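You operate a simulated robot arm through the tools that you are given. There is no shell and no other tool. Be economical: measure what you need, move in short steps, check, and stop when the job is done.

You run a simulated robot arm. Do the job below in one go: nothing can be reset, and whatever is moved stays where it is left.

Task
Change the white arm to the ring tool and close the gate again.
Fine: move the key to the gate socket, open the gate, free the pin switch, slide the carrier to the ring seat, set the pin switch to hold, shut the gate and put the key back.

Only the result counts: the job must be done as asked and must still hold three seconds after the hand-in. Knocking over, shifting, dropping, spilling or breaking anything else fails it.

Robot
A 7-joint arm with a four-finger gripper on a trunk, on a base that drives. Base frame: it is fixed to the floor where the robot stands at the start and does not move with it; the origin is under the middle of the robot, x ahead of it, y to its left, z up. Units: m, degrees, N and s.
Its first joint turns from -69.0 to 172.0 degrees. Places, roughly: fence gate [0.7, -0.6, 0.8]; hand control [-0.75, 1.5, 1]; sample jar with the blue cap (8x8x8 cm) [-0.9, 0.1, 1]; sample jar with the green cap (8x8x8 cm) [0.9, 0, 1]; sample jar with the orange cap (8x8x8 cm) [0.9, 0.2, 1]; sample jar with the purple cap (8x8x8 cm) [0.9, 0.3, 1]. Payload 3.67 kg.
The TCP is the grasp point between the finger pads, 0.028 m short of the fingertips. In the tool frame z runs along the fingers and y along their closing line. Largest opening 0.112 m; the body of the gripper starts 0.073 m behind the TCP.
Orientation is that of the tool frame in the base frame, as a unit quaternion [x, y, z, w]. With the fingers straight down and closing along the base's y, the tool's x points along the base's -x, its y along +y and its z along -z.

Tools
- The arm moves only by the tool jog_arm. Its argument "series" is a list of rows, each a list of 7 numbers: the shift along the tool's x, y, z in m, then the turn, a rotation vector about the tool's x, y, z in degrees, then the finger opening in m, from 0 to 0.112. In form: [[x, y, z, ax, ay, az, hand], ...]. A call has 1 to 10 rows; each row is the pose to reach, as a shift and turn from the pose commanded when the call began, along the tool's axes at that moment. Rows are played at 5 a second. More than 0.05 m and 8.6 degrees between two rows, or a gripper value outside its range, and nothing of the call is played. Where a pose cannot be reached the arm comes as near as it can. A force on the tool above 70 N (or 10 N above the force at the start of the call, whichever is more), or a blocked arm, ends the call early, and 0.2 s more pass. The fingers move at their own pace and stop on an object; they squeeze with about 24 N. The grip force told is the motor's: it shows also when the fingers shut on nothing. Time passes only in rows, and 0.2 s behind the last, so rows that repeat a pose let the fingers close. The reply holds the time, the measured pose of the TCP, the force on the tool along the base axes, the opening and the grip force, in the units named above and with some noise, with the torque about the TCP (base axes, N m) and any sound that the robot's microphone picked up, and new pictures: "views" is both (left out), scene, wrist or none.
- Cameras (640 x 400 px; columns grow to the right, rows downward): "scene" is now at [0.0993, 0.0365, 1.5036]; the picture's right is [0.72, -0.69, -0.00], its down [-0.59, -0.61, -0.53] and it looks along [0.36, 0.38, -0.85] (base axes); focal length 214 px, centre (320, 200). "wrist" rides on the gripper at [0.06, -0.018, -0.104] in the tool frame; the picture's right is [0.29, 0.96, 0.00], its down [-0.80, 0.24, -0.55] and it looks along [-0.53, 0.16, 0.83] (tool axes); focal length 234 px, centre (320, 200). There is no depth. A picture from a camera that has moved, and an enlarged one, comes with that camera's place and axes in the base frame and with its lens. The place of the scene camera against the robot may be out by one fixed shift of up to 0.025 m in any direction.
- raise_lower(by): slides the trunk up (or, below 0, down) by that many m; the arm and the scene camera ride with it, the base frame stays. It gives what a move gives, with no picture.
- drive_base(legs): drives the robot by 1 to 6 legs, each [ahead, turn to the left] in m and degrees, along the robot's own axes; the way and the turn of a leg run together, so that a leg with both is an arc; at most 1.5 m and 180 degrees a leg. The arm and the cameras ride along, it lands a little off, and it stops where it bumps. It gives what a move gives, and a new picture of the scene camera.
- head_to(pan, tilt): turns the head with the scene camera to pan (to the left, within 86 degrees either way) and tilt (down, from -29 to 69), counted from straight ahead of the robot. It gives what a move gives, and a new picture of the scene camera.
- enlarge(camera, box): a new picture of the part [left, top, right, bottom] of that camera's present view, enlarged. No time passes.
- close_job(): hands the job in; it is judged then, once.

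Go step by step. Nothing tells you exact positions but the pictures and the camera data: compare them with the known pose of the tool, close in by small moves and look again before you grip or let go. The budget is 120 turns and 260 pictures, counting those below and the enlarged ones. Unless the task says otherwise, let go and move clear before handing in, and close with one line.

The tools are called as a command line: name --pt "numbers of a row" for each row, then --argument value for the rest, lists and objects as JSON in quotes. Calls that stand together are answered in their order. jog_arm: Moves the arm, as the interface text tells. Its arguments: {"type":"object","properties":{"series":{"type":"array","items":{"type":"array","items":{"type":"number"}}},"views":{"type":"string","enum":["both","scene","wrist","none"]}},"required":["series"]} The other tools are called the same way: raise_lower (by) slides the trunk up or down; drive_base (legs) drives the base; head_to (pan, tilt) turns the head that bears the scene camera; enlarge (camera, box) takes an enlarged picture of a part of a camera's view; close_job () hands the job in.

At the start:

```text
t: 0.0
eef_pos: [0.6477, -0.2649, 1.1928]
orientation: [0.0, 1.0, 0.0, 0.0]
force: [0.2, -0.4, -0.6]
wrist_torque: [-0.02, 0.01, 0.0]
finger_gap: 0.1121
gripper_force: 0.0
trunk travel left (down, up): [-0.65, 0.19]
robot x, y, heading: [0.0011, -0.0027, 0.1]
head pan, tilt: [46.3, 58.2]
```

scene: 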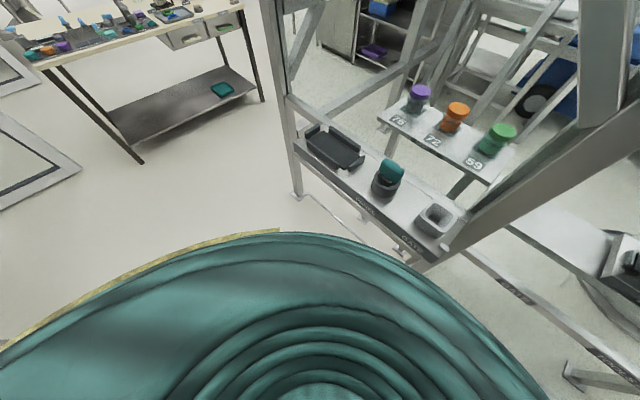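
wrist: 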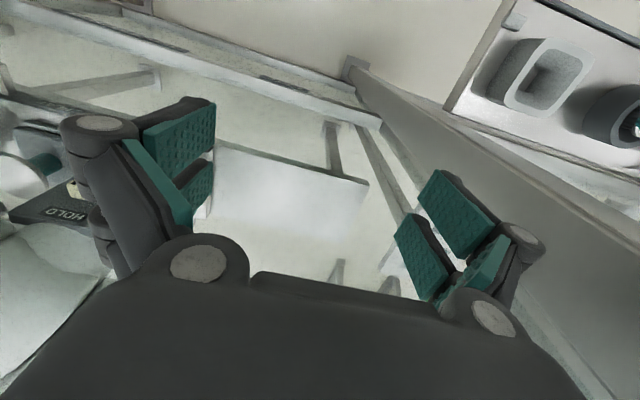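

I see a fence with a shelf holding a key-like thing (teal top on a dark base) and a square socket, with jars behind. I'll look around first.

head_to --pan 0 --tilt 35

head_to --pan -45 --tilt 40

```text
t: 1.1
eef_pos: [0.6478, -0.2652, 1.1936]
orientation: [0.0, 1.0, 0.0, 0.0]
force: [0.2, 0.6, 0.0]
wrist_torque: [-0.01, 0.03, 0.03]
finger_gap: 0.112
gripper_force: 0.1
trunk travel left (down, up): [-0.65, 0.19]
robot x, y, heading: [0.0001, -0.0004, 0.1]
head pan, tilt: [0.0, 35.0]
camera scene: at [0.14, -0.0131, 1.5357], right [0.0, -1.0, 0.0], down [-0.57, 0.0, -0.82], along [0.82, 0.0, -0.57], focal length 214 px, centre (320, 200)
```

scene: 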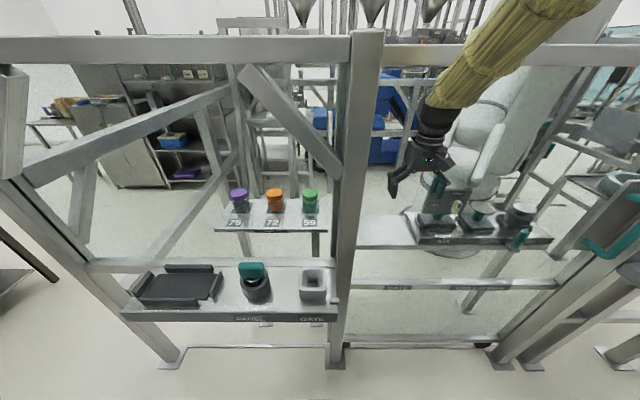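

```text
t: 2.3
eef_pos: [0.6486, -0.264, 1.1931]
orientation: [0.001, 1.0, 0.0, -0.001]
force: [0.1, 0.0, 0.4]
wrist_torque: [-0.03, -0.02, 0.04]
finger_gap: 0.1121
gripper_force: 0.1
trunk travel left (down, up): [-0.65, 0.19]
robot x, y, heading: [0.0023, -0.0006, 0.1]
head pan, tilt: [-45.0, 40.0]
camera scene: at [0.1121, -0.0732, 1.5282], right [-0.71, -0.71, 0.0], down [-0.46, 0.45, -0.77], along [0.54, -0.54, -0.64], focal length 214 px, centre (320, 200)
```

scene: 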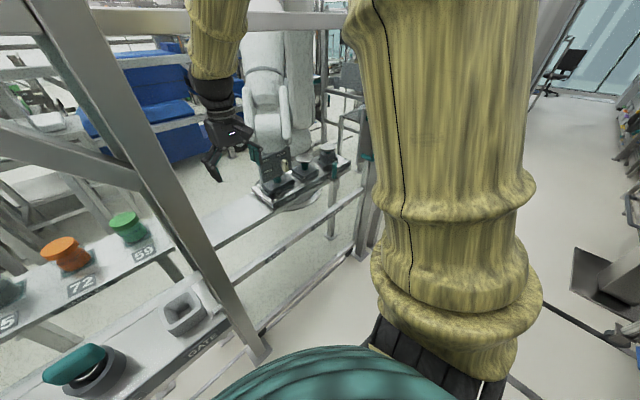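

The key sits in the PANEL socket, the GATE socket beside it; the tool changer is behind the gate. I'll look closer.

head_to --pan -15 --tilt 35

enlarge --camera "scene" --box '[260, 100, 500, 250]'

enlarge --camera "scene" --box '[400, 100, 640, 250]'

enlarge --camera "scene" --box '[60, 220, 300, 370]'

```text
t: 3.2
eef_pos: [0.6485, -0.2657, 1.1935]
orientation: [-0.001, 1.0, -0.001, 0.0]
force: [-0.3, 0.0, 0.4]
wrist_torque: [0.0, -0.03, 0.02]
finger_gap: 0.1121
gripper_force: 0.1
trunk travel left (down, up): [-0.65, 0.19]
robot x, y, heading: [0.0012, 0.0039, 0.1]
head pan, tilt: [-15.0, 35.0]
camera scene: at [0.137, -0.036, 1.5357], right [-0.26, -0.97, 0.0], down [-0.55, 0.15, -0.82], along [0.79, -0.21, -0.57], focal length 214 px, centre (320, 200)
```

scene: 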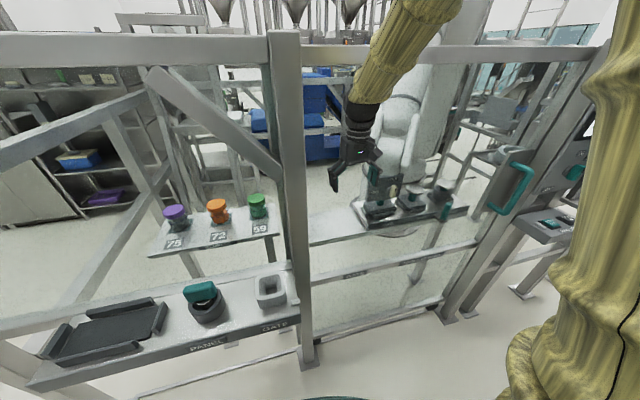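

```text
2.67 times, centred on (380, 175) of scene
camera zoom: at [0.137, -0.036, 1.5357], right [-0.26, -0.97, 0.0], down [-0.55, 0.15, -0.82], along [0.79, -0.21, -0.57], focal length 572 px, centre (160, 267)
```

zoom: 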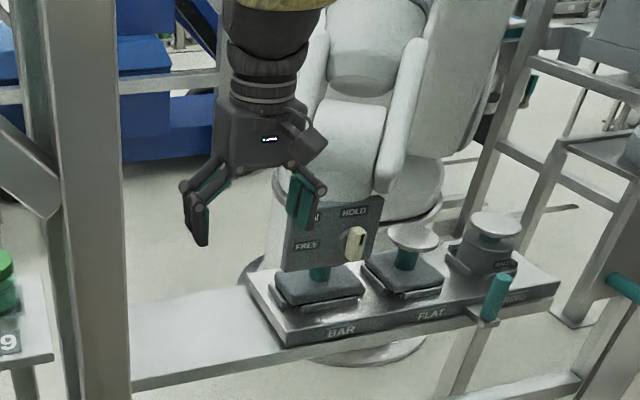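

```text
2.67 times, centred on (520, 175) of scene
camera zoom: at [0.137, -0.036, 1.5357], right [-0.26, -0.97, 0.0], down [-0.55, 0.15, -0.82], along [0.79, -0.21, -0.57], focal length 572 px, centre (-213, 267)
```

zoom: 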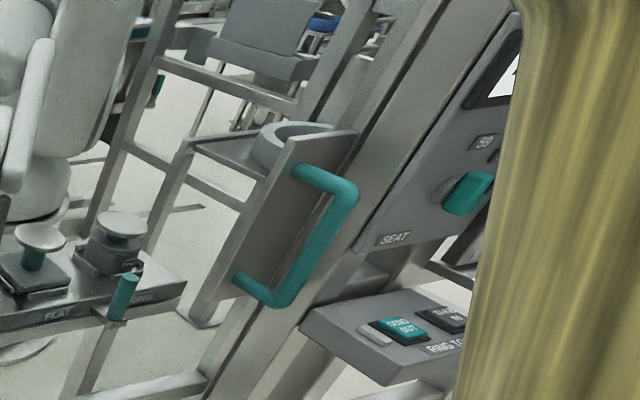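

```text
2.67 times, centred on (180, 295) of scene
camera zoom: at [0.137, -0.036, 1.5357], right [-0.26, -0.97, 0.0], down [-0.55, 0.15, -0.82], along [0.79, -0.21, -0.57], focal length 572 px, centre (693, -53)
```

zoom: 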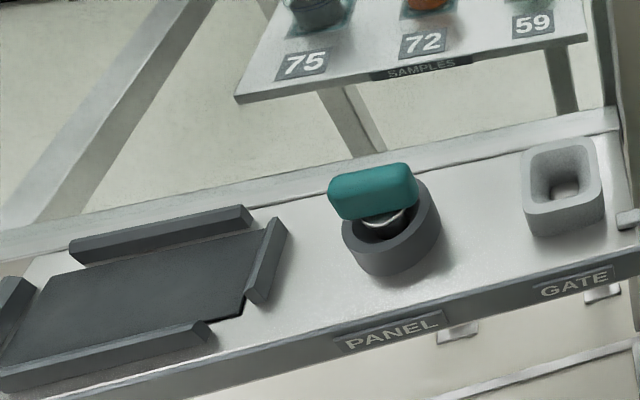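

The machine has a carrier rail with BAR/FLAT/RING seats, a HOLD/FREE switch, a gate with a big teal handle, and a further panel at the right. I'll look more from other angles.

head_to --pan -80 --tilt 25

head_to --pan -28 --tilt 20

enlarge --camera "wrist" --box '[0, 0, 640, 400]'

```text
t: 4.6
eef_pos: [0.6475, -0.2641, 1.1931]
orientation: [0.0, 1.0, -0.001, 0.0]
force: [0.2, 0.7, 0.5]
wrist_torque: [0.01, -0.02, -0.02]
finger_gap: 0.1118
gripper_force: 0.0
trunk travel left (down, up): [-0.65, 0.19]
robot x, y, heading: [-0.002, -0.0016, 0.1]
head pan, tilt: [-80.0, 25.0]
camera scene: at [0.068, -0.1039, 1.5515], right [-0.98, -0.17, 0.0], down [-0.07, 0.42, -0.91], along [0.16, -0.89, -0.42], focal length 214 px, centre (320, 200)
```

scene: 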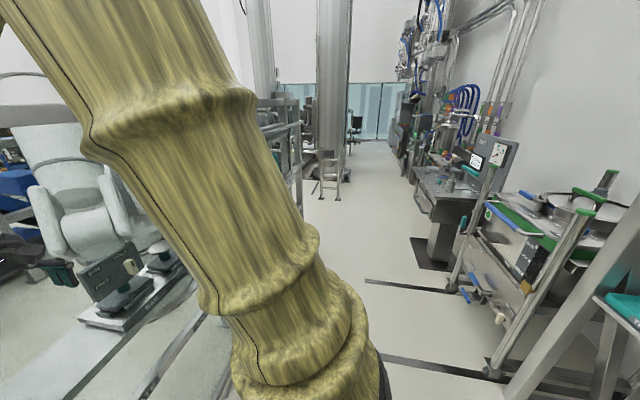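

```text
t: 5.8
eef_pos: [0.6475, -0.265, 1.1932]
orientation: [0.0, 1.0, 0.0, 0.0]
force: [-0.1, -0.3, 0.0]
wrist_torque: [0.0, -0.03, 0.02]
finger_gap: 0.112
gripper_force: 0.0
trunk travel left (down, up): [-0.65, 0.19]
robot x, y, heading: [0.0022, -0.0009, -0.1]
head pan, tilt: [-28.0, 20.0]
camera scene: at [0.1341, -0.057, 1.5596], right [-0.47, -0.88, 0.0], down [-0.3, 0.16, -0.94], along [0.83, -0.44, -0.34], focal length 214 px, centre (320, 200)
```

scene: 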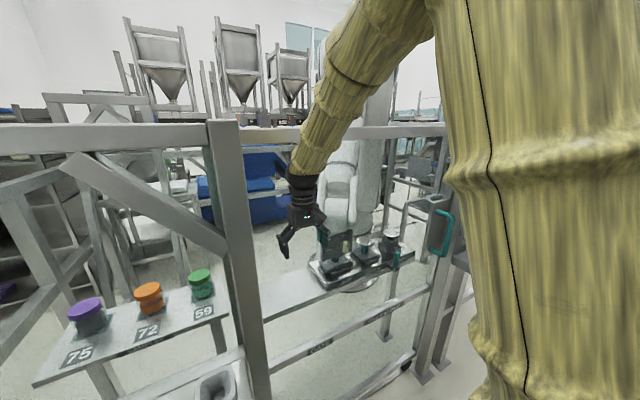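

```text
1.00 times, centred on (320, 200) of wrist (not enlarged: the box is as wide or as high as the picture)
camera zoom: at [0.5885, -0.282, 1.2971], right [-0.29, 0.96, 0.0], down [0.8, 0.24, 0.55], along [0.53, 0.16, -0.83], focal length 234 px, centre (320, 200)
```

zoom: 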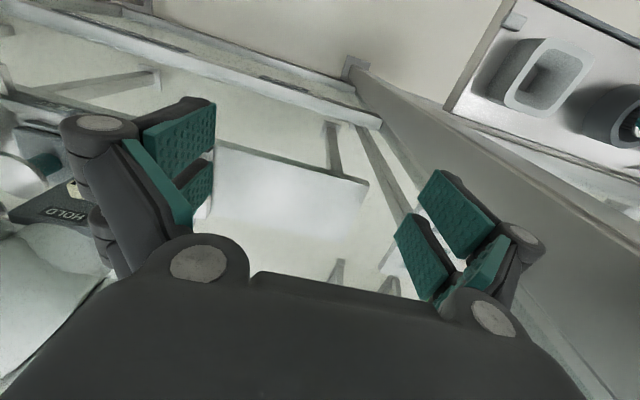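

Gate socket ≈ (0.536, 0.012, 0.94); key ≈ (0.54, 0.19, 1.0). The arm hangs near the gate plane; I'll pull it back and then look at the gate.

jog_arm --pt "0.05 0 0 0 0 0 0.112" --pt "0.1 0 0 0 0 0 0.112" --pt "0.15 0 0 0 0 0 0.112" --pt "0.2 0 0 0 0 0 0.112" --views "both"

```text
t: 6.8
eef_pos: [0.4751, -0.2958, 1.1569]
orientation: [0.009, 0.999, 0.052, -0.003]
force: [0.3, -0.3, 0.0]
wrist_torque: [0.05, -0.03, -0.02]
finger_gap: 0.1118
gripper_force: 0.1
out of reach, approached as far as the arm can: row 3, 4
trunk travel left (down, up): [-0.65, 0.19]
robot x, y, heading: [0.0029, 0.0029, -0.1]
head pan, tilt: [-28.0, 20.0]
camera scene: at [0.1327, -0.061, 1.5613], right [-0.48, -0.88, 0.0], down [-0.28, 0.16, -0.95], along [0.83, -0.45, -0.33], focal length 214 px, centre (320, 200)
camera wrist: at [0.4161, -0.3234, 1.2588], right [-0.27, 0.96, 0.1], down [0.8, 0.17, 0.57], along [0.53, 0.24, -0.82], focal length 234 px, centre (320, 200)
```

scene: 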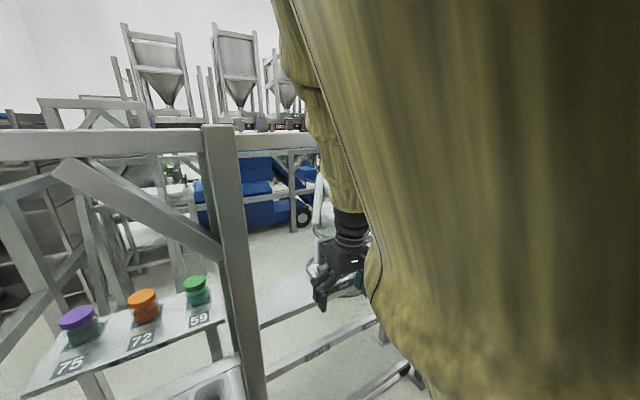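
wrist: 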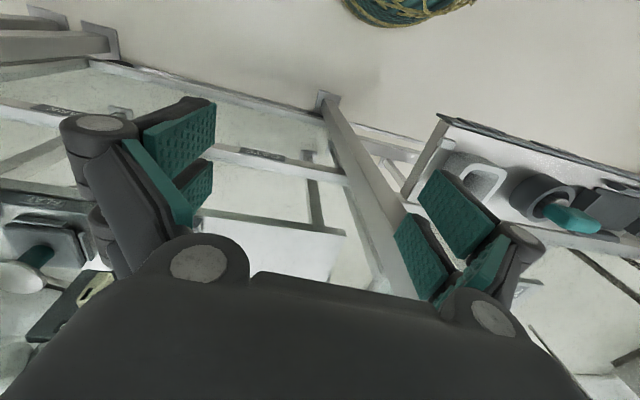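

I'll back off a little to see the gate whole (a table stands behind at x≈-0.9, so only a short way).

drive_base --legs '[[-0.25, 0]]'

head_to --pan -15 --tilt 35

```text
t: 8.6
eef_pos: [0.2202, -0.2949, 1.1581]
orientation: [0.009, 0.999, 0.05, -0.003]
force: [-0.1, -0.1, -0.1]
wrist_torque: [-0.01, -0.03, -0.02]
finger_gap: 0.1119
gripper_force: 0.0
trunk travel left (down, up): [-0.65, 0.19]
robot x, y, heading: [-0.2547, -0.0008, 0.0]
head pan, tilt: [-28.0, 20.0]
camera scene: at [-0.1231, -0.0589, 1.5625], right [-0.49, -0.87, 0.0], down [-0.27, 0.15, -0.95], along [0.83, -0.47, -0.31], focal length 214 px, centre (320, 200)
```

scene: 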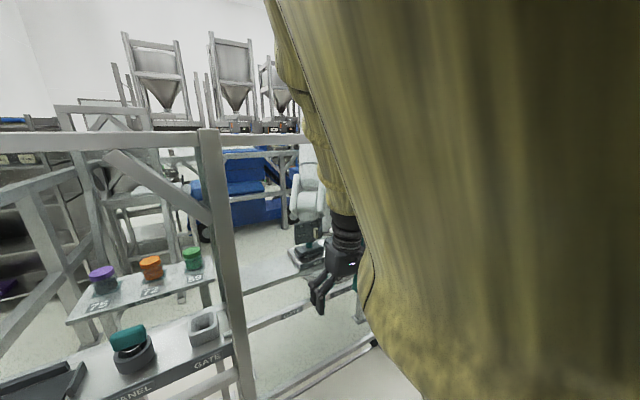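

```text
t: 9.4
eef_pos: [0.2234, -0.2961, 1.1548]
orientation: [0.011, 0.999, 0.052, -0.005]
force: [-0.5, -0.3, -0.7]
wrist_torque: [0.0, 0.0, 0.0]
finger_gap: 0.112
gripper_force: 0.1
trunk travel left (down, up): [-0.65, 0.19]
robot x, y, heading: [-0.2569, 0.0038, -0.1]
head pan, tilt: [-15.0, 35.0]
camera scene: at [-0.1204, -0.0573, 1.56], right [-0.47, -0.88, 0.0], down [-0.3, 0.16, -0.94], along [0.83, -0.45, -0.34], focal length 214 px, centre (320, 200)
```

scene: 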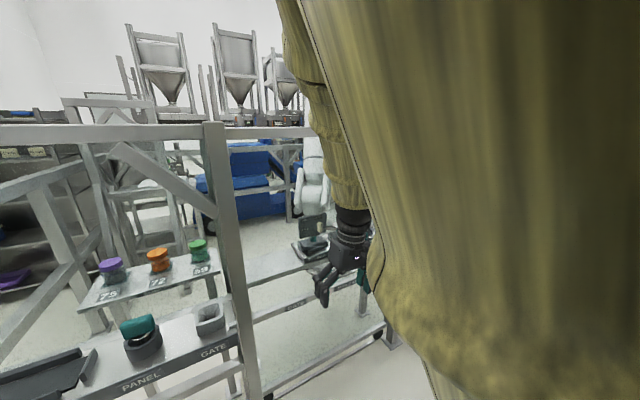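

The arm blocks my view to the right; I'll swing the hand leftwards.

jog_arm --pt "-0.03 0.05 0 0 0 0 0.112" --pt "-0.05 0.1 0 0 0 0 0.112" --pt "-0.05 0.15 0 0 0 0 0.112" --pt "-0.05 0.2 0 0 0 0 0.112" --pt "-0.05 0.25 0 0 0 0 0.112" --pt "-0.05 0.3 0 0 0 0 0.112" --pt "-0.05 0.35 0 0 0 0 0.112" --pt "-0.05 0.4 0 0 0 0 0.112" --pt "-0.05 0.45 0 0 0 0 0.112" --views "both"

```text
refused: row 1 steps farther than a row can; nothing moved
```

jog_arm --pt "-0.03 0.035 0 0 0 0 0.112" --pt "-0.05 0.08 0 0 0 0 0.112" --pt "-0.05 0.12 0 0 0 0 0.112" --pt "-0.05 0.17 0 0 0 0 0.112" --pt "-0.05 0.22 0 0 0 0 0.112" --pt "-0.05 0.27 0 0 0 0 0.112" --pt "-0.05 0.32 0 0 0 0 0.112" --pt "-0.05 0.37 0 0 0 0 0.112" --pt "-0.05 0.42 0 0 0 0 0.112" --views "both"

```text
t: 11.4
eef_pos: [0.2813, 0.1353, 1.1992]
orientation: [0.011, 0.999, 0.045, -0.004]
force: [-0.4, 1.6, -0.1]
wrist_torque: [-0.14, 0.0, -0.02]
finger_gap: 0.1118
gripper_force: 0.1
out of reach, approached as far as the arm can: row 3, 4, 5
trunk travel left (down, up): [-0.65, 0.19]
robot x, y, heading: [-0.2569, -0.0005, 0.1]
head pan, tilt: [-15.0, 35.0]
camera scene: at [-0.1164, -0.0187, 1.5364], right [-0.25, -0.97, 0.01], down [-0.56, 0.14, -0.82], along [0.79, -0.21, -0.57], focal length 214 px, centre (320, 200)
camera wrist: at [0.2222, 0.11, 1.3012], right [-0.27, 0.96, 0.09], down [0.81, 0.17, 0.57], along [0.53, 0.22, -0.82], focal length 234 px, centre (320, 200)
```

scene: 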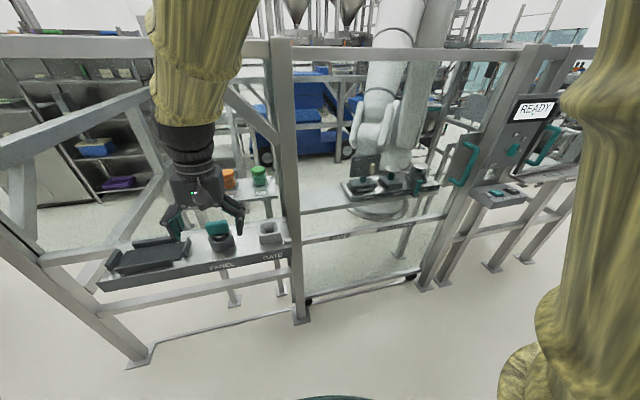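
wrist: 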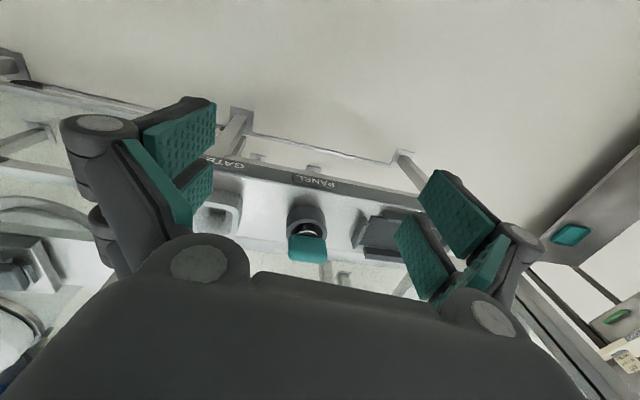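

enlarge --camera "scene" --box '[270, 30, 440, 136]'

enlarge --camera "scene" --box '[330, 130, 490, 230]'

enlarge --camera "scene" --box '[430, 80, 590, 220]'

enlarge --camera "scene" --box '[280, 200, 460, 330]'

```text
3.76 times, centred on (355, 83) of scene
camera zoom: at [-0.1164, -0.0187, 1.5364], right [-0.25, -0.97, 0.01], down [-0.56, 0.14, -0.82], along [0.79, -0.21, -0.57], focal length 807 px, centre (188, 640)
```

zoom: 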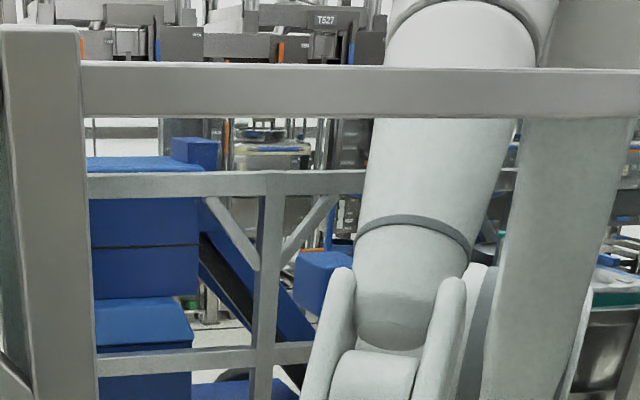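

```text
4.00 times, centred on (410, 180) of scene
camera zoom: at [-0.1164, -0.0187, 1.5364], right [-0.25, -0.97, 0.01], down [-0.56, 0.14, -0.82], along [0.79, -0.21, -0.57], focal length 858 px, centre (-40, 280)
```

zoom: 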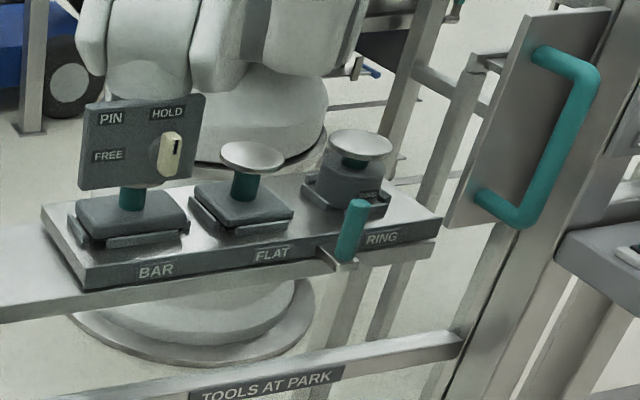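

```text
2.86 times, centred on (510, 150) of scene
camera zoom: at [-0.1164, -0.0187, 1.5364], right [-0.25, -0.97, 0.01], down [-0.56, 0.14, -0.82], along [0.79, -0.21, -0.57], focal length 613 px, centre (-223, 343)
```

zoom: 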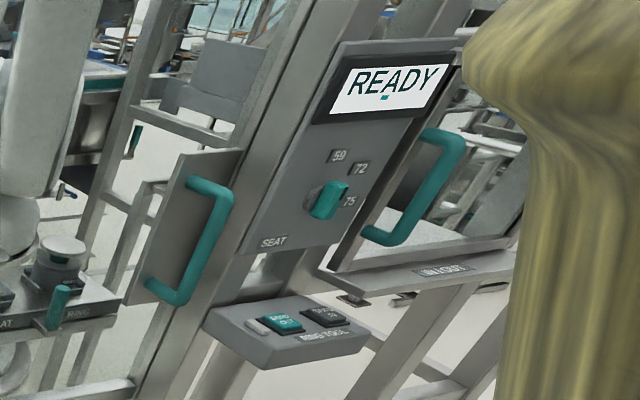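

```text
3.08 times, centred on (370, 265) of scene
camera zoom: at [-0.1164, -0.0187, 1.5364], right [-0.25, -0.97, 0.01], down [-0.56, 0.14, -0.82], along [0.79, -0.21, -0.57], focal length 660 px, centre (166, 0)
```

zoom: 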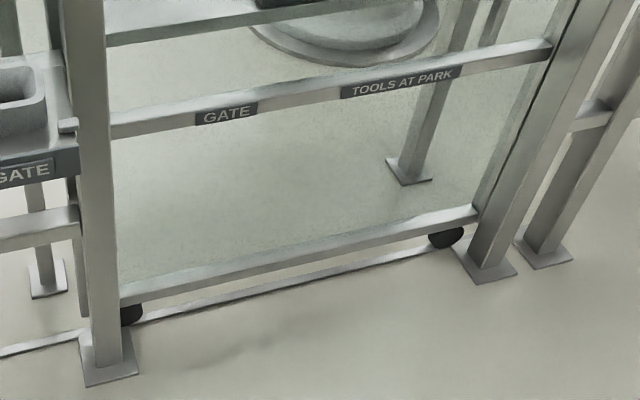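

The gate is a rolling gate (slides left along a floor track) with the handle at its right end; the rack (carrier) with BAR/FLAT/RING seats sits behind it, rail free to its left. I'll level the hand and go look at the key.

enlarge --camera "wrist" --box '[180, 130, 440, 290]'

jog_arm --pt "0 0 0 5.2 0 -1.24 0.112" --pt "-0.04 0.02 0 5.2 0 -1.24 0.112" --pt "-0.08 0.04 0 5.2 0 -1.24 0.112" --pt "-0.12 0.05 0 5.2 0 -1.24 0.112" --views "both"

```text
2.46 times, centred on (310, 210) of wrist
camera zoom: at [0.2222, 0.11, 1.3012], right [-0.27, 0.96, 0.09], down [0.81, 0.17, 0.57], along [0.53, 0.22, -0.82], focal length 576 px, centre (345, 175)
```

zoom: 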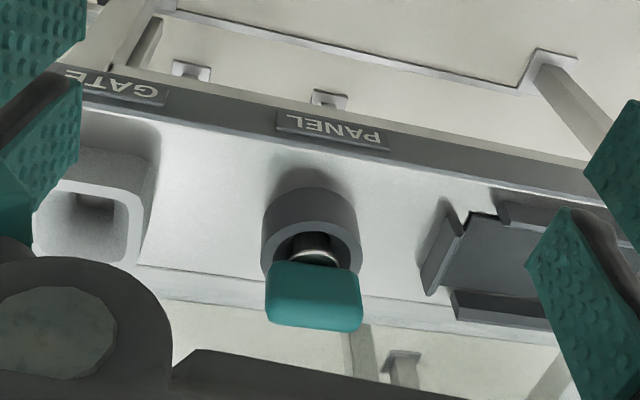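

```text
t: 12.4
eef_pos: [0.4045, 0.1713, 1.2071]
orientation: [-0.002, 1.0, 0.006, -0.001]
force: [0.4, 1.2, 0.0]
wrist_torque: [-0.08, 0.09, -0.04]
finger_gap: 0.1117
gripper_force: 0.2
trunk travel left (down, up): [-0.65, 0.19]
robot x, y, heading: [-0.2516, 0.0003, -0.2]
head pan, tilt: [-15.0, 35.0]
camera scene: at [-0.1144, -0.0324, 1.5352], right [-0.25, -0.97, 0.0], down [-0.56, 0.14, -0.82], along [0.79, -0.21, -0.58], focal length 214 px, centre (320, 200)
camera wrist: at [0.3448, 0.1529, 1.3116], right [-0.29, 0.96, 0.01], down [0.8, 0.24, 0.55], along [0.53, 0.17, -0.83], focal length 234 px, centre (320, 200)
```

scene: 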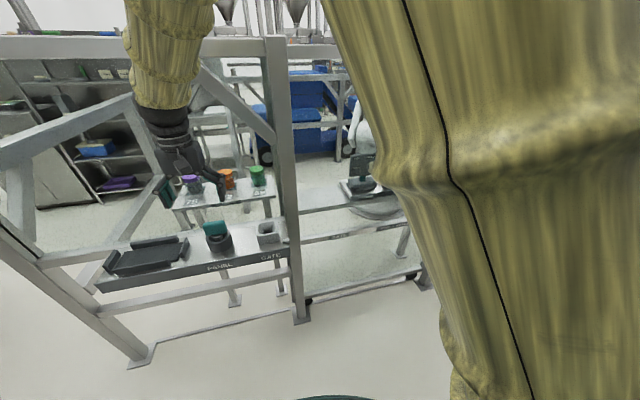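
wrist: 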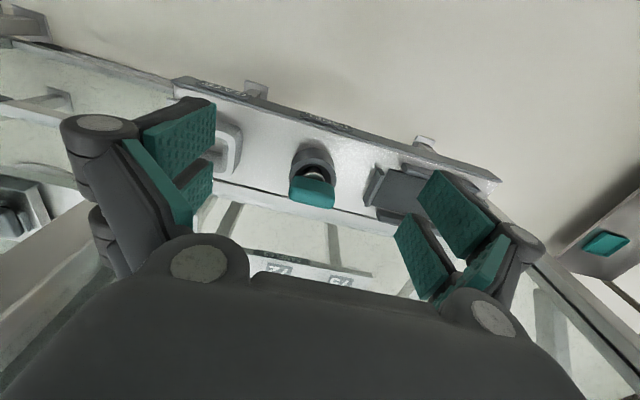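

Key handle ≈ (0.540, 0.203, 0.986), about 7 cm wide along y. I'll go above it.

jog_arm --pt "-0.045 0.01 0 0 0 0 0.112" --pt "-0.09 0.02 0 0 0 0 0.112" --pt "-0.135 0.031 0 0 0 0 0.112" --pt "-0.135 0.031 0.045 0 0 0 0.112" --pt "-0.135 0.031 0.09 0 0 0 0.112" --pt "-0.135 0.031 0.12 0 0 0 0.112" --views "both"

enlarge --camera "scene" --box '[120, 170, 320, 300]'

```text
t: 14.0
eef_pos: [0.5585, 0.1647, 1.1109]
orientation: [0.028, 0.999, 0.04, -0.005]
force: [-0.3, -0.1, 1.1]
wrist_torque: [0.02, 0.0, 0.02]
finger_gap: 0.1119
gripper_force: 0.2
trunk travel left (down, up): [-0.65, 0.19]
robot x, y, heading: [-0.2531, 0.001, -0.1]
head pan, tilt: [-15.0, 35.0]
stopped in row 6: the arm was blocked; the commanded pose is now the measured one
camera scene: at [-0.1174, -0.0365, 1.5357], right [-0.26, -0.97, 0.0], down [-0.55, 0.15, -0.82], along [0.79, -0.21, -0.57], focal length 214 px, centre (320, 200)
camera wrist: at [0.499, 0.1418, 1.2143], right [-0.23, 0.97, 0.08], down [0.81, 0.15, 0.56], along [0.53, 0.2, -0.82], focal length 234 px, centre (320, 200)
```

scene: 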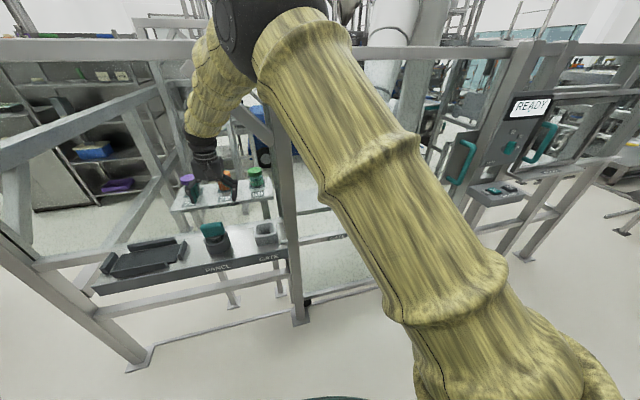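
wrist: 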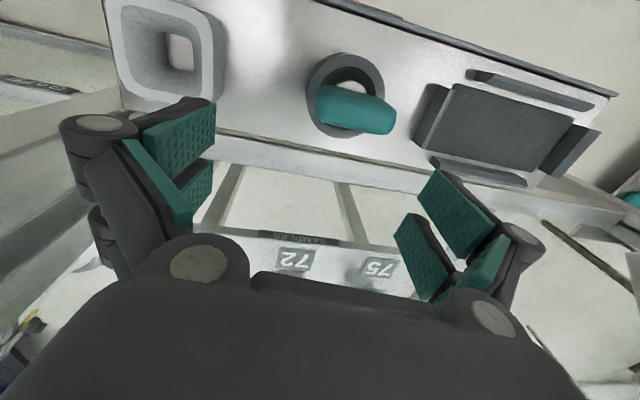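

```text
3.08 times, centred on (220, 235) of scene
camera zoom: at [-0.1174, -0.0365, 1.5357], right [-0.26, -0.97, 0.0], down [-0.55, 0.15, -0.82], along [0.79, -0.21, -0.57], focal length 660 px, centre (628, 92)
```

zoom: 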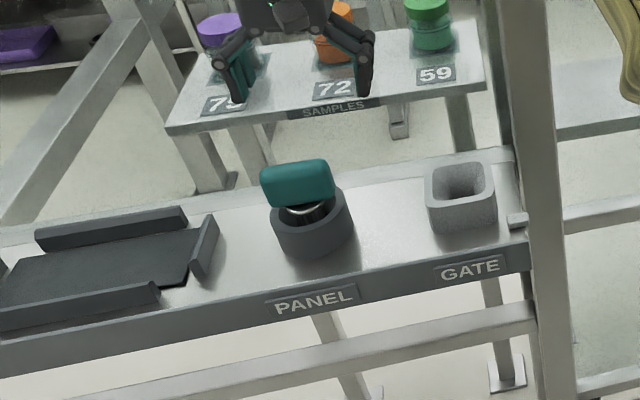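

The arm was blocked somewhere — probably elbow or forearm near the fence beam. I'll look up at it.

head_to --pan 5 --tilt 5

enlarge --camera "scene" --box '[120, 60, 420, 260]'

```text
t: 14.9
eef_pos: [0.5587, 0.1641, 1.1112]
orientation: [0.027, 0.999, 0.039, -0.004]
force: [0.3, -0.8, -0.4]
wrist_torque: [0.01, 0.0, 0.01]
finger_gap: 0.1121
gripper_force: 0.1
trunk travel left (down, up): [-0.65, 0.19]
robot x, y, heading: [-0.2517, 0.0013, 0.2]
head pan, tilt: [5.0, 5.0]
camera scene: at [-0.1108, -0.005, 1.5839], right [0.09, -1.0, 0.0], down [-0.09, -0.01, -1.0], along [0.99, 0.08, -0.09], focal length 214 px, centre (320, 200)
```

scene: 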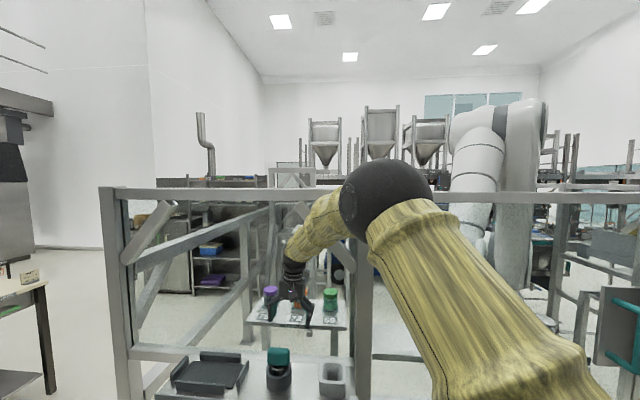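

```text
2.00 times, centred on (270, 160) of scene
camera zoom: at [-0.1108, -0.005, 1.5839], right [0.09, -1.0, 0.0], down [-0.09, -0.01, -1.0], along [0.99, 0.08, -0.09], focal length 429 px, centre (420, 280)
```

zoom: 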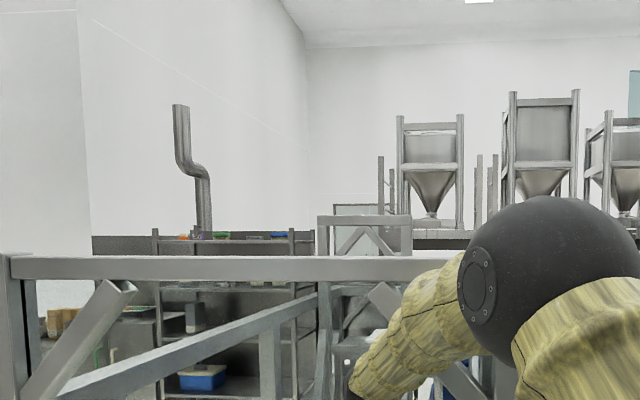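

Elbow seems clear, but the wrist is tight against the fence plane. I'll retract the hand up and back, then lower the trunk so the forearm comes in flatter.

jog_arm --pt "0.03 0.0 -0.03 0 0 0 0.112" --pt "0.06 0.01 -0.05 2 0 -1.5 0.112" --pt "0.1 0.02 -0.06 4.5 0 -3 0.112" --pt "0.14 0.03 -0.08 4.5 0 -3 0.112" --pt "0.17 0.03 -0.11 4.5 0 -3 0.112" --views "scene"

```text
t: 15.9
eef_pos: [0.443, 0.1687, 1.0841]
orientation: [0.023, 0.994, 0.026, -0.099]
force: [0.0, -0.9, 0.1]
wrist_torque: [-0.03, 0.0, 0.01]
finger_gap: 0.1121
gripper_force: 0.2
trunk travel left (down, up): [-0.65, 0.19]
robot x, y, heading: [-0.2519, 0.0009, 0.0]
head pan, tilt: [5.0, 5.0]
stopped in row 4: the arm was blocked; the commanded pose is now the measured one
camera scene: at [-0.111, -0.0054, 1.584], right [0.09, -1.0, 0.0], down [-0.09, -0.01, -1.0], along [0.99, 0.09, -0.09], focal length 214 px, centre (320, 200)
```

scene: 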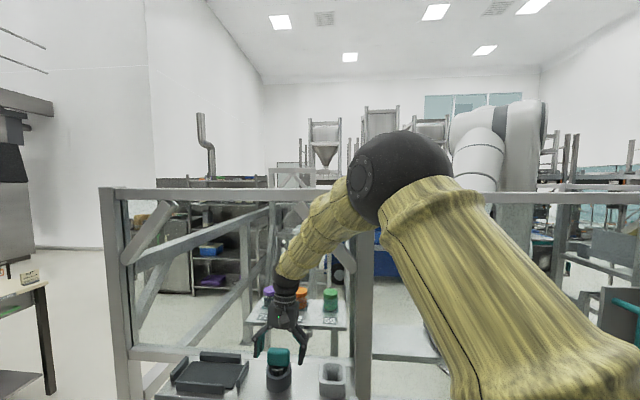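

jog_arm --pt "0 0 -0.02 0 0 0 0.112" --pt "0 0 -0.04 0 0 0 0.112" --views "wrist"

```text
t: 16.5
eef_pos: [0.4496, 0.1669, 1.1229]
orientation: [0.021, 0.994, 0.025, -0.1]
force: [0.2, 0.3, 0.8]
wrist_torque: [0.03, 0.0, 0.02]
finger_gap: 0.112
gripper_force: 0.1
trunk travel left (down, up): [-0.65, 0.19]
robot x, y, heading: [-0.2534, -0.001, -0.0]
head pan, tilt: [5.0, 5.0]
camera wrist: at [0.4113, 0.1472, 1.2358], right [-0.24, 0.97, 0.1], down [0.9, 0.18, 0.4], along [0.36, 0.18, -0.91], focal length 234 px, centre (320, 200)
```

wrist: 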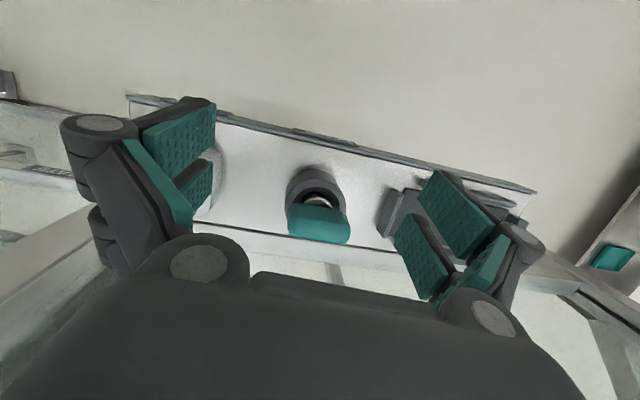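

jog_arm --pt "0 0 -0.04 0 0 0 0.112" --pt "0 0 -0.06 1 -4 -1 0.112" --pt "0 0 -0.06 2 -8 -2 0.112" --pt "0 0 -0.06 3 -11.4 -2.1 0.112" --pt "0.04 0 -0.06 3 -11.4 -2.1 0.112" --pt "0.07 0 -0.07 3 -11.4 -2.1 0.112" --views "scene"

```text
t: 17.9
eef_pos: [0.3953, 0.1631, 1.2088]
orientation: [0.005, 1.0, 0.005, 0.001]
force: [-0.7, 0.1, -1.0]
wrist_torque: [0.01, 0.0, 0.0]
finger_gap: 0.1119
gripper_force: 0.1
trunk travel left (down, up): [-0.65, 0.19]
robot x, y, heading: [-0.2562, 0.0001, -0.1]
head pan, tilt: [5.0, 5.0]
camera scene: at [-0.1114, -0.0048, 1.5839], right [0.09, -1.0, 0.0], down [-0.09, -0.01, -1.0], along [0.99, 0.09, -0.09], focal length 214 px, centre (320, 200)
```

scene: 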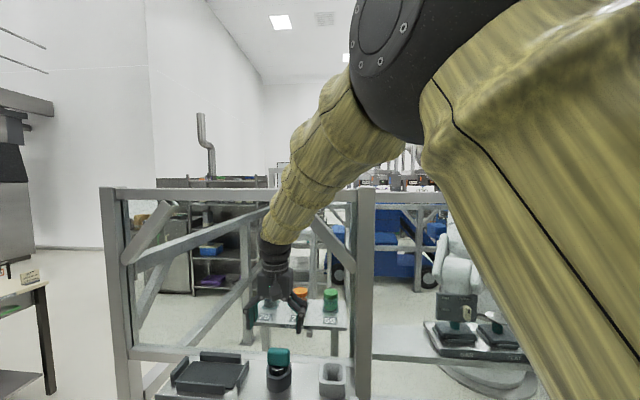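

raise_lower --by -0.12

jog_arm --pt "0 0 -0.03 0 0 0 0.112" --pt "0 0 -0.06 0 0 0 0.112" --pt "-0.03 0.01 -0.06 0 0 0 0.112" --pt "-0.06 0.02 -0.06 0 0 0 0.112" --views "scene"

```text
t: 19.4
eef_pos: [0.3951, 0.1658, 1.0921]
orientation: [0.004, 1.0, 0.004, 0.001]
force: [-0.1, 0.2, 0.4]
wrist_torque: [0.02, -0.01, -0.03]
finger_gap: 0.1117
gripper_force: 0.2
trunk travel left (down, up): [-0.53, 0.31]
robot x, y, heading: [-0.2541, -0.0034, 0.0]
head pan, tilt: [5.0, 5.0]
```

```text
t: 20.6
eef_pos: [0.4567, 0.1769, 1.1724]
orientation: [0.007, 1.0, 0.016, 0.011]
force: [0.5, -0.4, 0.8]
wrist_torque: [0.03, -0.04, -0.01]
finger_gap: 0.1122
gripper_force: 0.1
trunk travel left (down, up): [-0.53, 0.31]
robot x, y, heading: [-0.252, 0.0003, -0.2]
head pan, tilt: [5.0, 5.0]
stopped in row 4: the arm was blocked; the commanded pose is now the measured one
camera scene: at [-0.1113, -0.0054, 1.464], right [0.09, -1.0, 0.0], down [-0.09, -0.01, -1.0], along [0.99, 0.08, -0.09], focal length 214 px, centre (320, 200)
```

scene: 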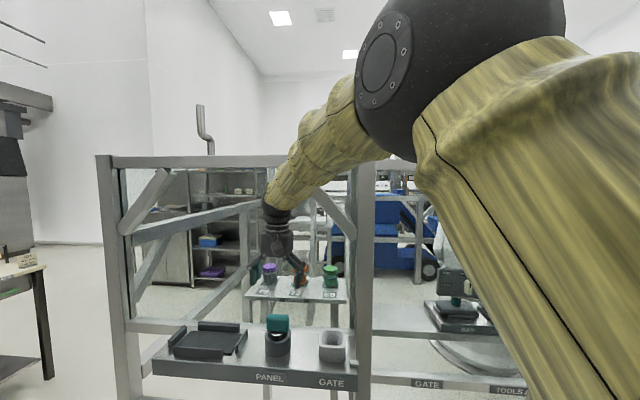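

The elbow is right beside the head – it's the robot's own body that blocks. I'll turn the base left so the key lies to its right, like in the start posture.

drive_base --legs '[[0, 38]]'

```text
t: 22.8
eef_pos: [0.1998, 0.5767, 1.1709]
orientation: [-0.317, 0.948, 0.017, 0.005]
force: [-0.2, 0.4, 0.3]
wrist_torque: [-0.04, 0.01, 0.0]
finger_gap: 0.112
gripper_force: 0.0
trunk travel left (down, up): [-0.53, 0.31]
robot x, y, heading: [-0.254, 0.0005, 37.4]
head pan, tilt: [5.0, 5.0]
camera scene: at [-0.1455, 0.0805, 1.4639], right [0.68, -0.74, 0.0], down [-0.06, -0.06, -1.0], along [0.73, 0.67, -0.09], focal length 214 px, centre (320, 200)
```

scene: 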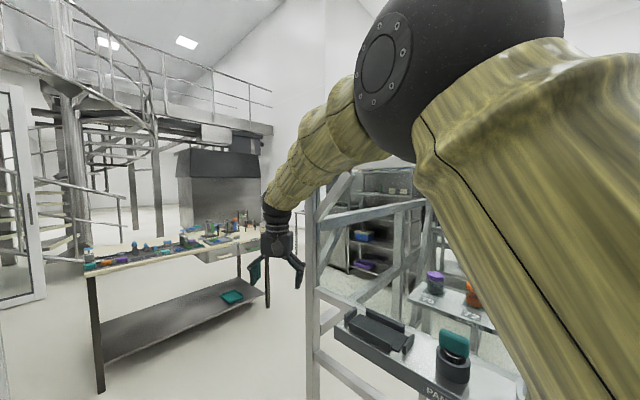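

jog_arm --pt "0.02 -0.04 0 1.6 1.2 0 0.112" --pt "0.04 -0.08 0 1.6 1.2 0 0.112" --pt "0.06 -0.12 0 1.6 1.2 0 0.112" --pt "0.07 -0.16 0 1.6 1.2 0 0.112" --pt "0.08 -0.2 0 1.6 1.2 0 0.112" --pt "0.08 -0.24 0 1.6 1.2 0 0.112" --pt "0.08 -0.28 0 1.6 1.2 0 0.112" --pt "0.08 -0.32 0 1.6 1.2 0 0.112" --pt "0.08 -0.36 0 1.6 1.2 0 0.112" --pt "0.08 -0.4 0 1.6 1.2 0 0.112" --views "scene"

```text
t: 25.0
eef_pos: [0.3788, 0.2066, 1.1578]
orientation: [-0.316, 0.949, 0.002, -0.001]
force: [0.3, -1.3, -0.8]
wrist_torque: [0.02, 0.05, 0.0]
finger_gap: 0.1118
gripper_force: 0.1
trunk travel left (down, up): [-0.53, 0.31]
robot x, y, heading: [-0.2525, 0.0014, 37.9]
head pan, tilt: [5.0, 5.0]
camera scene: at [-0.1429, 0.0775, 1.4639], right [0.68, -0.74, 0.0], down [-0.07, -0.06, -1.0], along [0.73, 0.67, -0.09], focal length 214 px, centre (320, 200)
```

scene: 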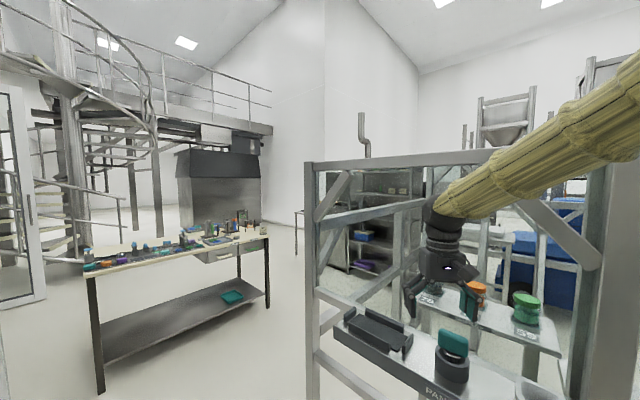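

Much better posture. Now I'll turn the hand square to the fence while moving over the key.

jog_arm --pt "0 0 0 0 0 8 0.112" --pt "-0.03 -0.02 0 0 0 15 0.112" --pt "-0.06 -0.05 0 0 0 22 0.112" --pt "-0.1 -0.07 0 0 0 30 0.112" --pt "-0.127 -0.1 0 0 0 36.9 0.112" --pt "-0.127 -0.1 0.03 0 0 36.9 0.112" --pt "-0.127 -0.1 0.05 0 0 36.9 0.112" --views "both"

head_to --pan -20 --tilt 35

enlarge --camera "scene" --box '[260, 150, 460, 280]'

```text
t: 26.6
eef_pos: [0.5379, 0.2024, 1.1078]
orientation: [0.0, 1.0, 0.0, -0.003]
force: [-0.2, 0.3, 0.6]
wrist_torque: [0.01, 0.03, 0.01]
finger_gap: 0.1118
gripper_force: 0.0
trunk travel left (down, up): [-0.53, 0.31]
robot x, y, heading: [-0.2537, 0.0018, 37.4]
head pan, tilt: [5.0, 5.0]
camera scene: at [-0.1444, 0.0794, 1.464], right [0.68, -0.74, 0.0], down [-0.07, -0.06, -1.0], along [0.73, 0.67, -0.09], focal length 214 px, centre (320, 200)
camera wrist: at [0.4798, 0.1862, 1.2109], right [-0.29, 0.96, 0.0], down [0.8, 0.24, 0.55], along [0.53, 0.16, -0.83], focal length 234 px, centre (320, 200)
```

scene: 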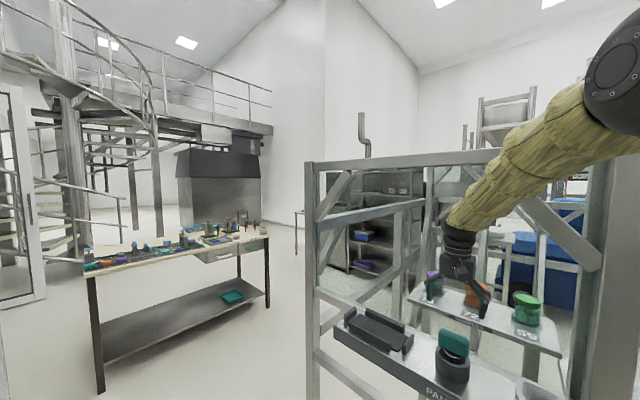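
wrist: 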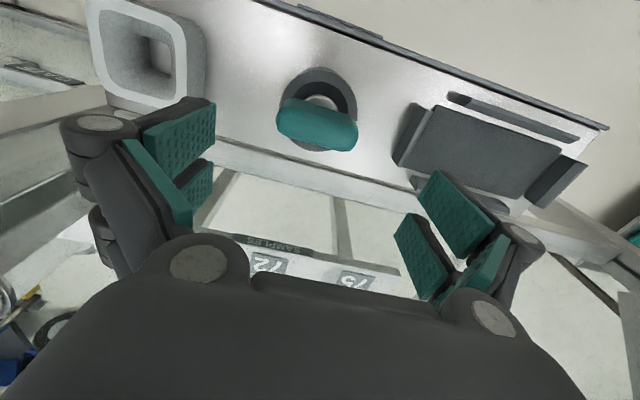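

```text
t: 27.5
eef_pos: [0.5379, 0.2052, 1.1075]
orientation: [0.0, 1.0, 0.001, -0.002]
force: [0.6, 0.2, 0.2]
wrist_torque: [0.0, -0.02, -0.01]
finger_gap: 0.1121
gripper_force: 0.2
trunk travel left (down, up): [-0.53, 0.31]
robot x, y, heading: [-0.2525, 0.0029, 37.6]
head pan, tilt: [-20.0, 35.0]
camera scene: at [-0.1287, 0.0445, 1.4158], right [0.3, -0.95, 0.0], down [-0.55, -0.17, -0.82], along [0.78, 0.25, -0.57], focal length 214 px, centre (320, 200)
```

scene: 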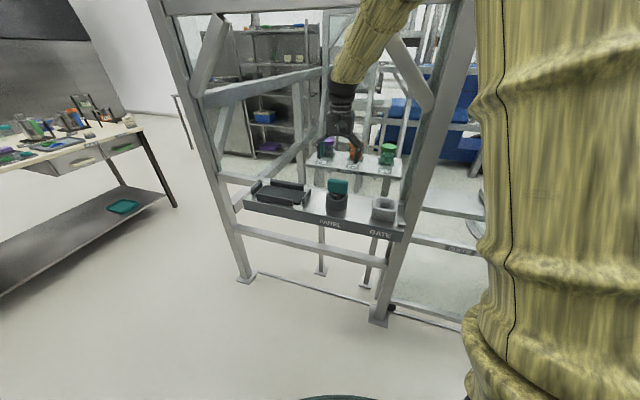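

```text
3.08 times, centred on (360, 215) of scene
camera zoom: at [-0.1287, 0.0445, 1.4158], right [0.3, -0.95, 0.0], down [-0.55, -0.17, -0.82], along [0.78, 0.25, -0.57], focal length 660 px, centre (197, 154)
```

zoom: 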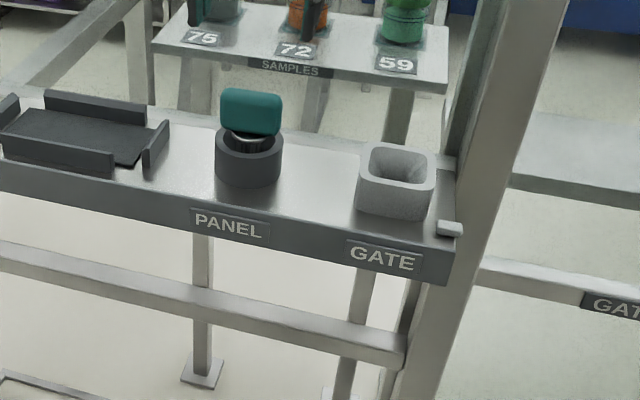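

Hand is centred over the key handle. Descending to z≈0.99 and checking before gripping.

jog_arm --pt "-0.002 -0.001 0.04 0 0 0 0.112" --pt "-0.002 -0.001 0.08 0 0 0 0.112" --pt "-0.002 -0.001 0.1 0 0 0 0.112" --pt "-0.002 -0.001 0.116 0 0 0 0.112" --views "both"

enlarge --camera "scene" --box '[280, 150, 400, 225]'

```text
t: 28.5
eef_pos: [0.5393, 0.2026, 0.9913]
orientation: [-0.001, 1.0, 0.002, -0.002]
force: [0.6, 0.4, -0.7]
wrist_torque: [0.0, 0.01, 0.0]
finger_gap: 0.1119
gripper_force: 0.0
trunk travel left (down, up): [-0.53, 0.31]
robot x, y, heading: [-0.2525, 0.0022, 37.6]
head pan, tilt: [-20.0, 35.0]
camera scene: at [-0.1284, 0.0445, 1.4157], right [0.3, -0.95, 0.0], down [-0.55, -0.17, -0.82], along [0.78, 0.25, -0.57], focal length 214 px, centre (320, 200)
camera wrist: at [0.48, 0.1854, 1.0954], right [-0.29, 0.96, 0.0], down [0.8, 0.24, 0.55], along [0.53, 0.16, -0.83], focal length 234 px, centre (320, 200)
```

scene: 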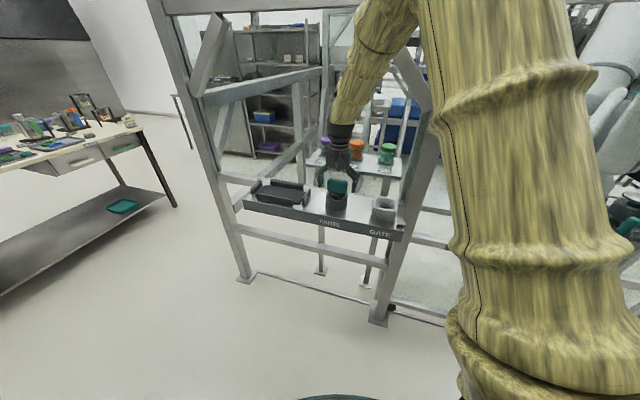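
wrist: 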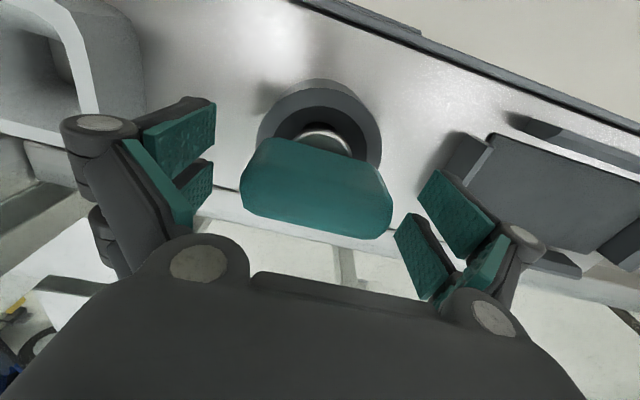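

```text
5.33 times, centred on (340, 188) of scene
camera zoom: at [-0.1284, 0.0445, 1.4157], right [0.3, -0.95, 0.0], down [-0.55, -0.17, -0.82], along [0.78, 0.25, -0.57], focal length 1144 px, centre (213, 267)
```

zoom: 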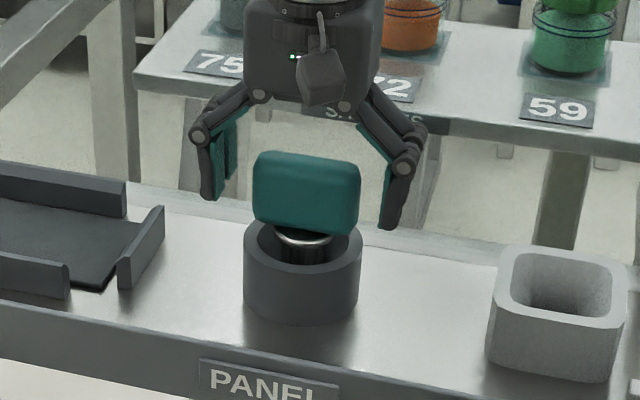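

Fingers straddle the handle properly. Closing.

jog_arm --pt "0 0 0 0 0 0 0.08" --pt "0 0 0 0 0 0 0.06" --pt "0 0 0 0 0 0 0.05" --pt "0 0 0 0 0 0 0.05" --views "wrist"

```text
t: 29.5
eef_pos: [0.5384, 0.203, 0.9905]
orientation: [0.001, 1.0, 0.001, -0.002]
force: [0.1, 0.2, 0.1]
wrist_torque: [0.07, 0.01, -0.03]
finger_gap: 0.0759
gripper_force: 23.8
trunk travel left (down, up): [-0.53, 0.31]
robot x, y, heading: [-0.2547, -0.0015, 37.5]
head pan, tilt: [-20.0, 35.0]
camera wrist: at [0.4799, 0.1854, 1.0956], right [-0.29, 0.96, 0.0], down [0.8, 0.24, 0.55], along [0.53, 0.16, -0.83], focal length 234 px, centre (320, 200)
```

wrist: 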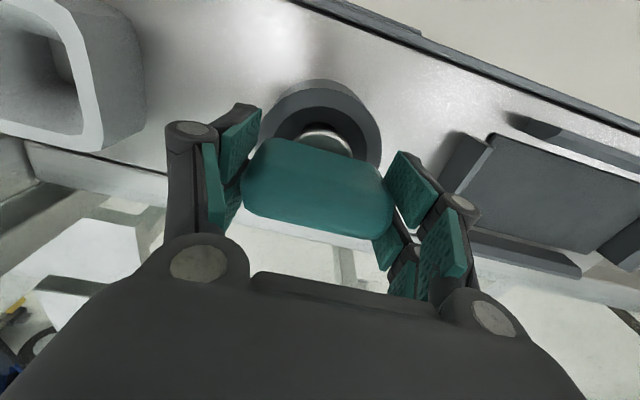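

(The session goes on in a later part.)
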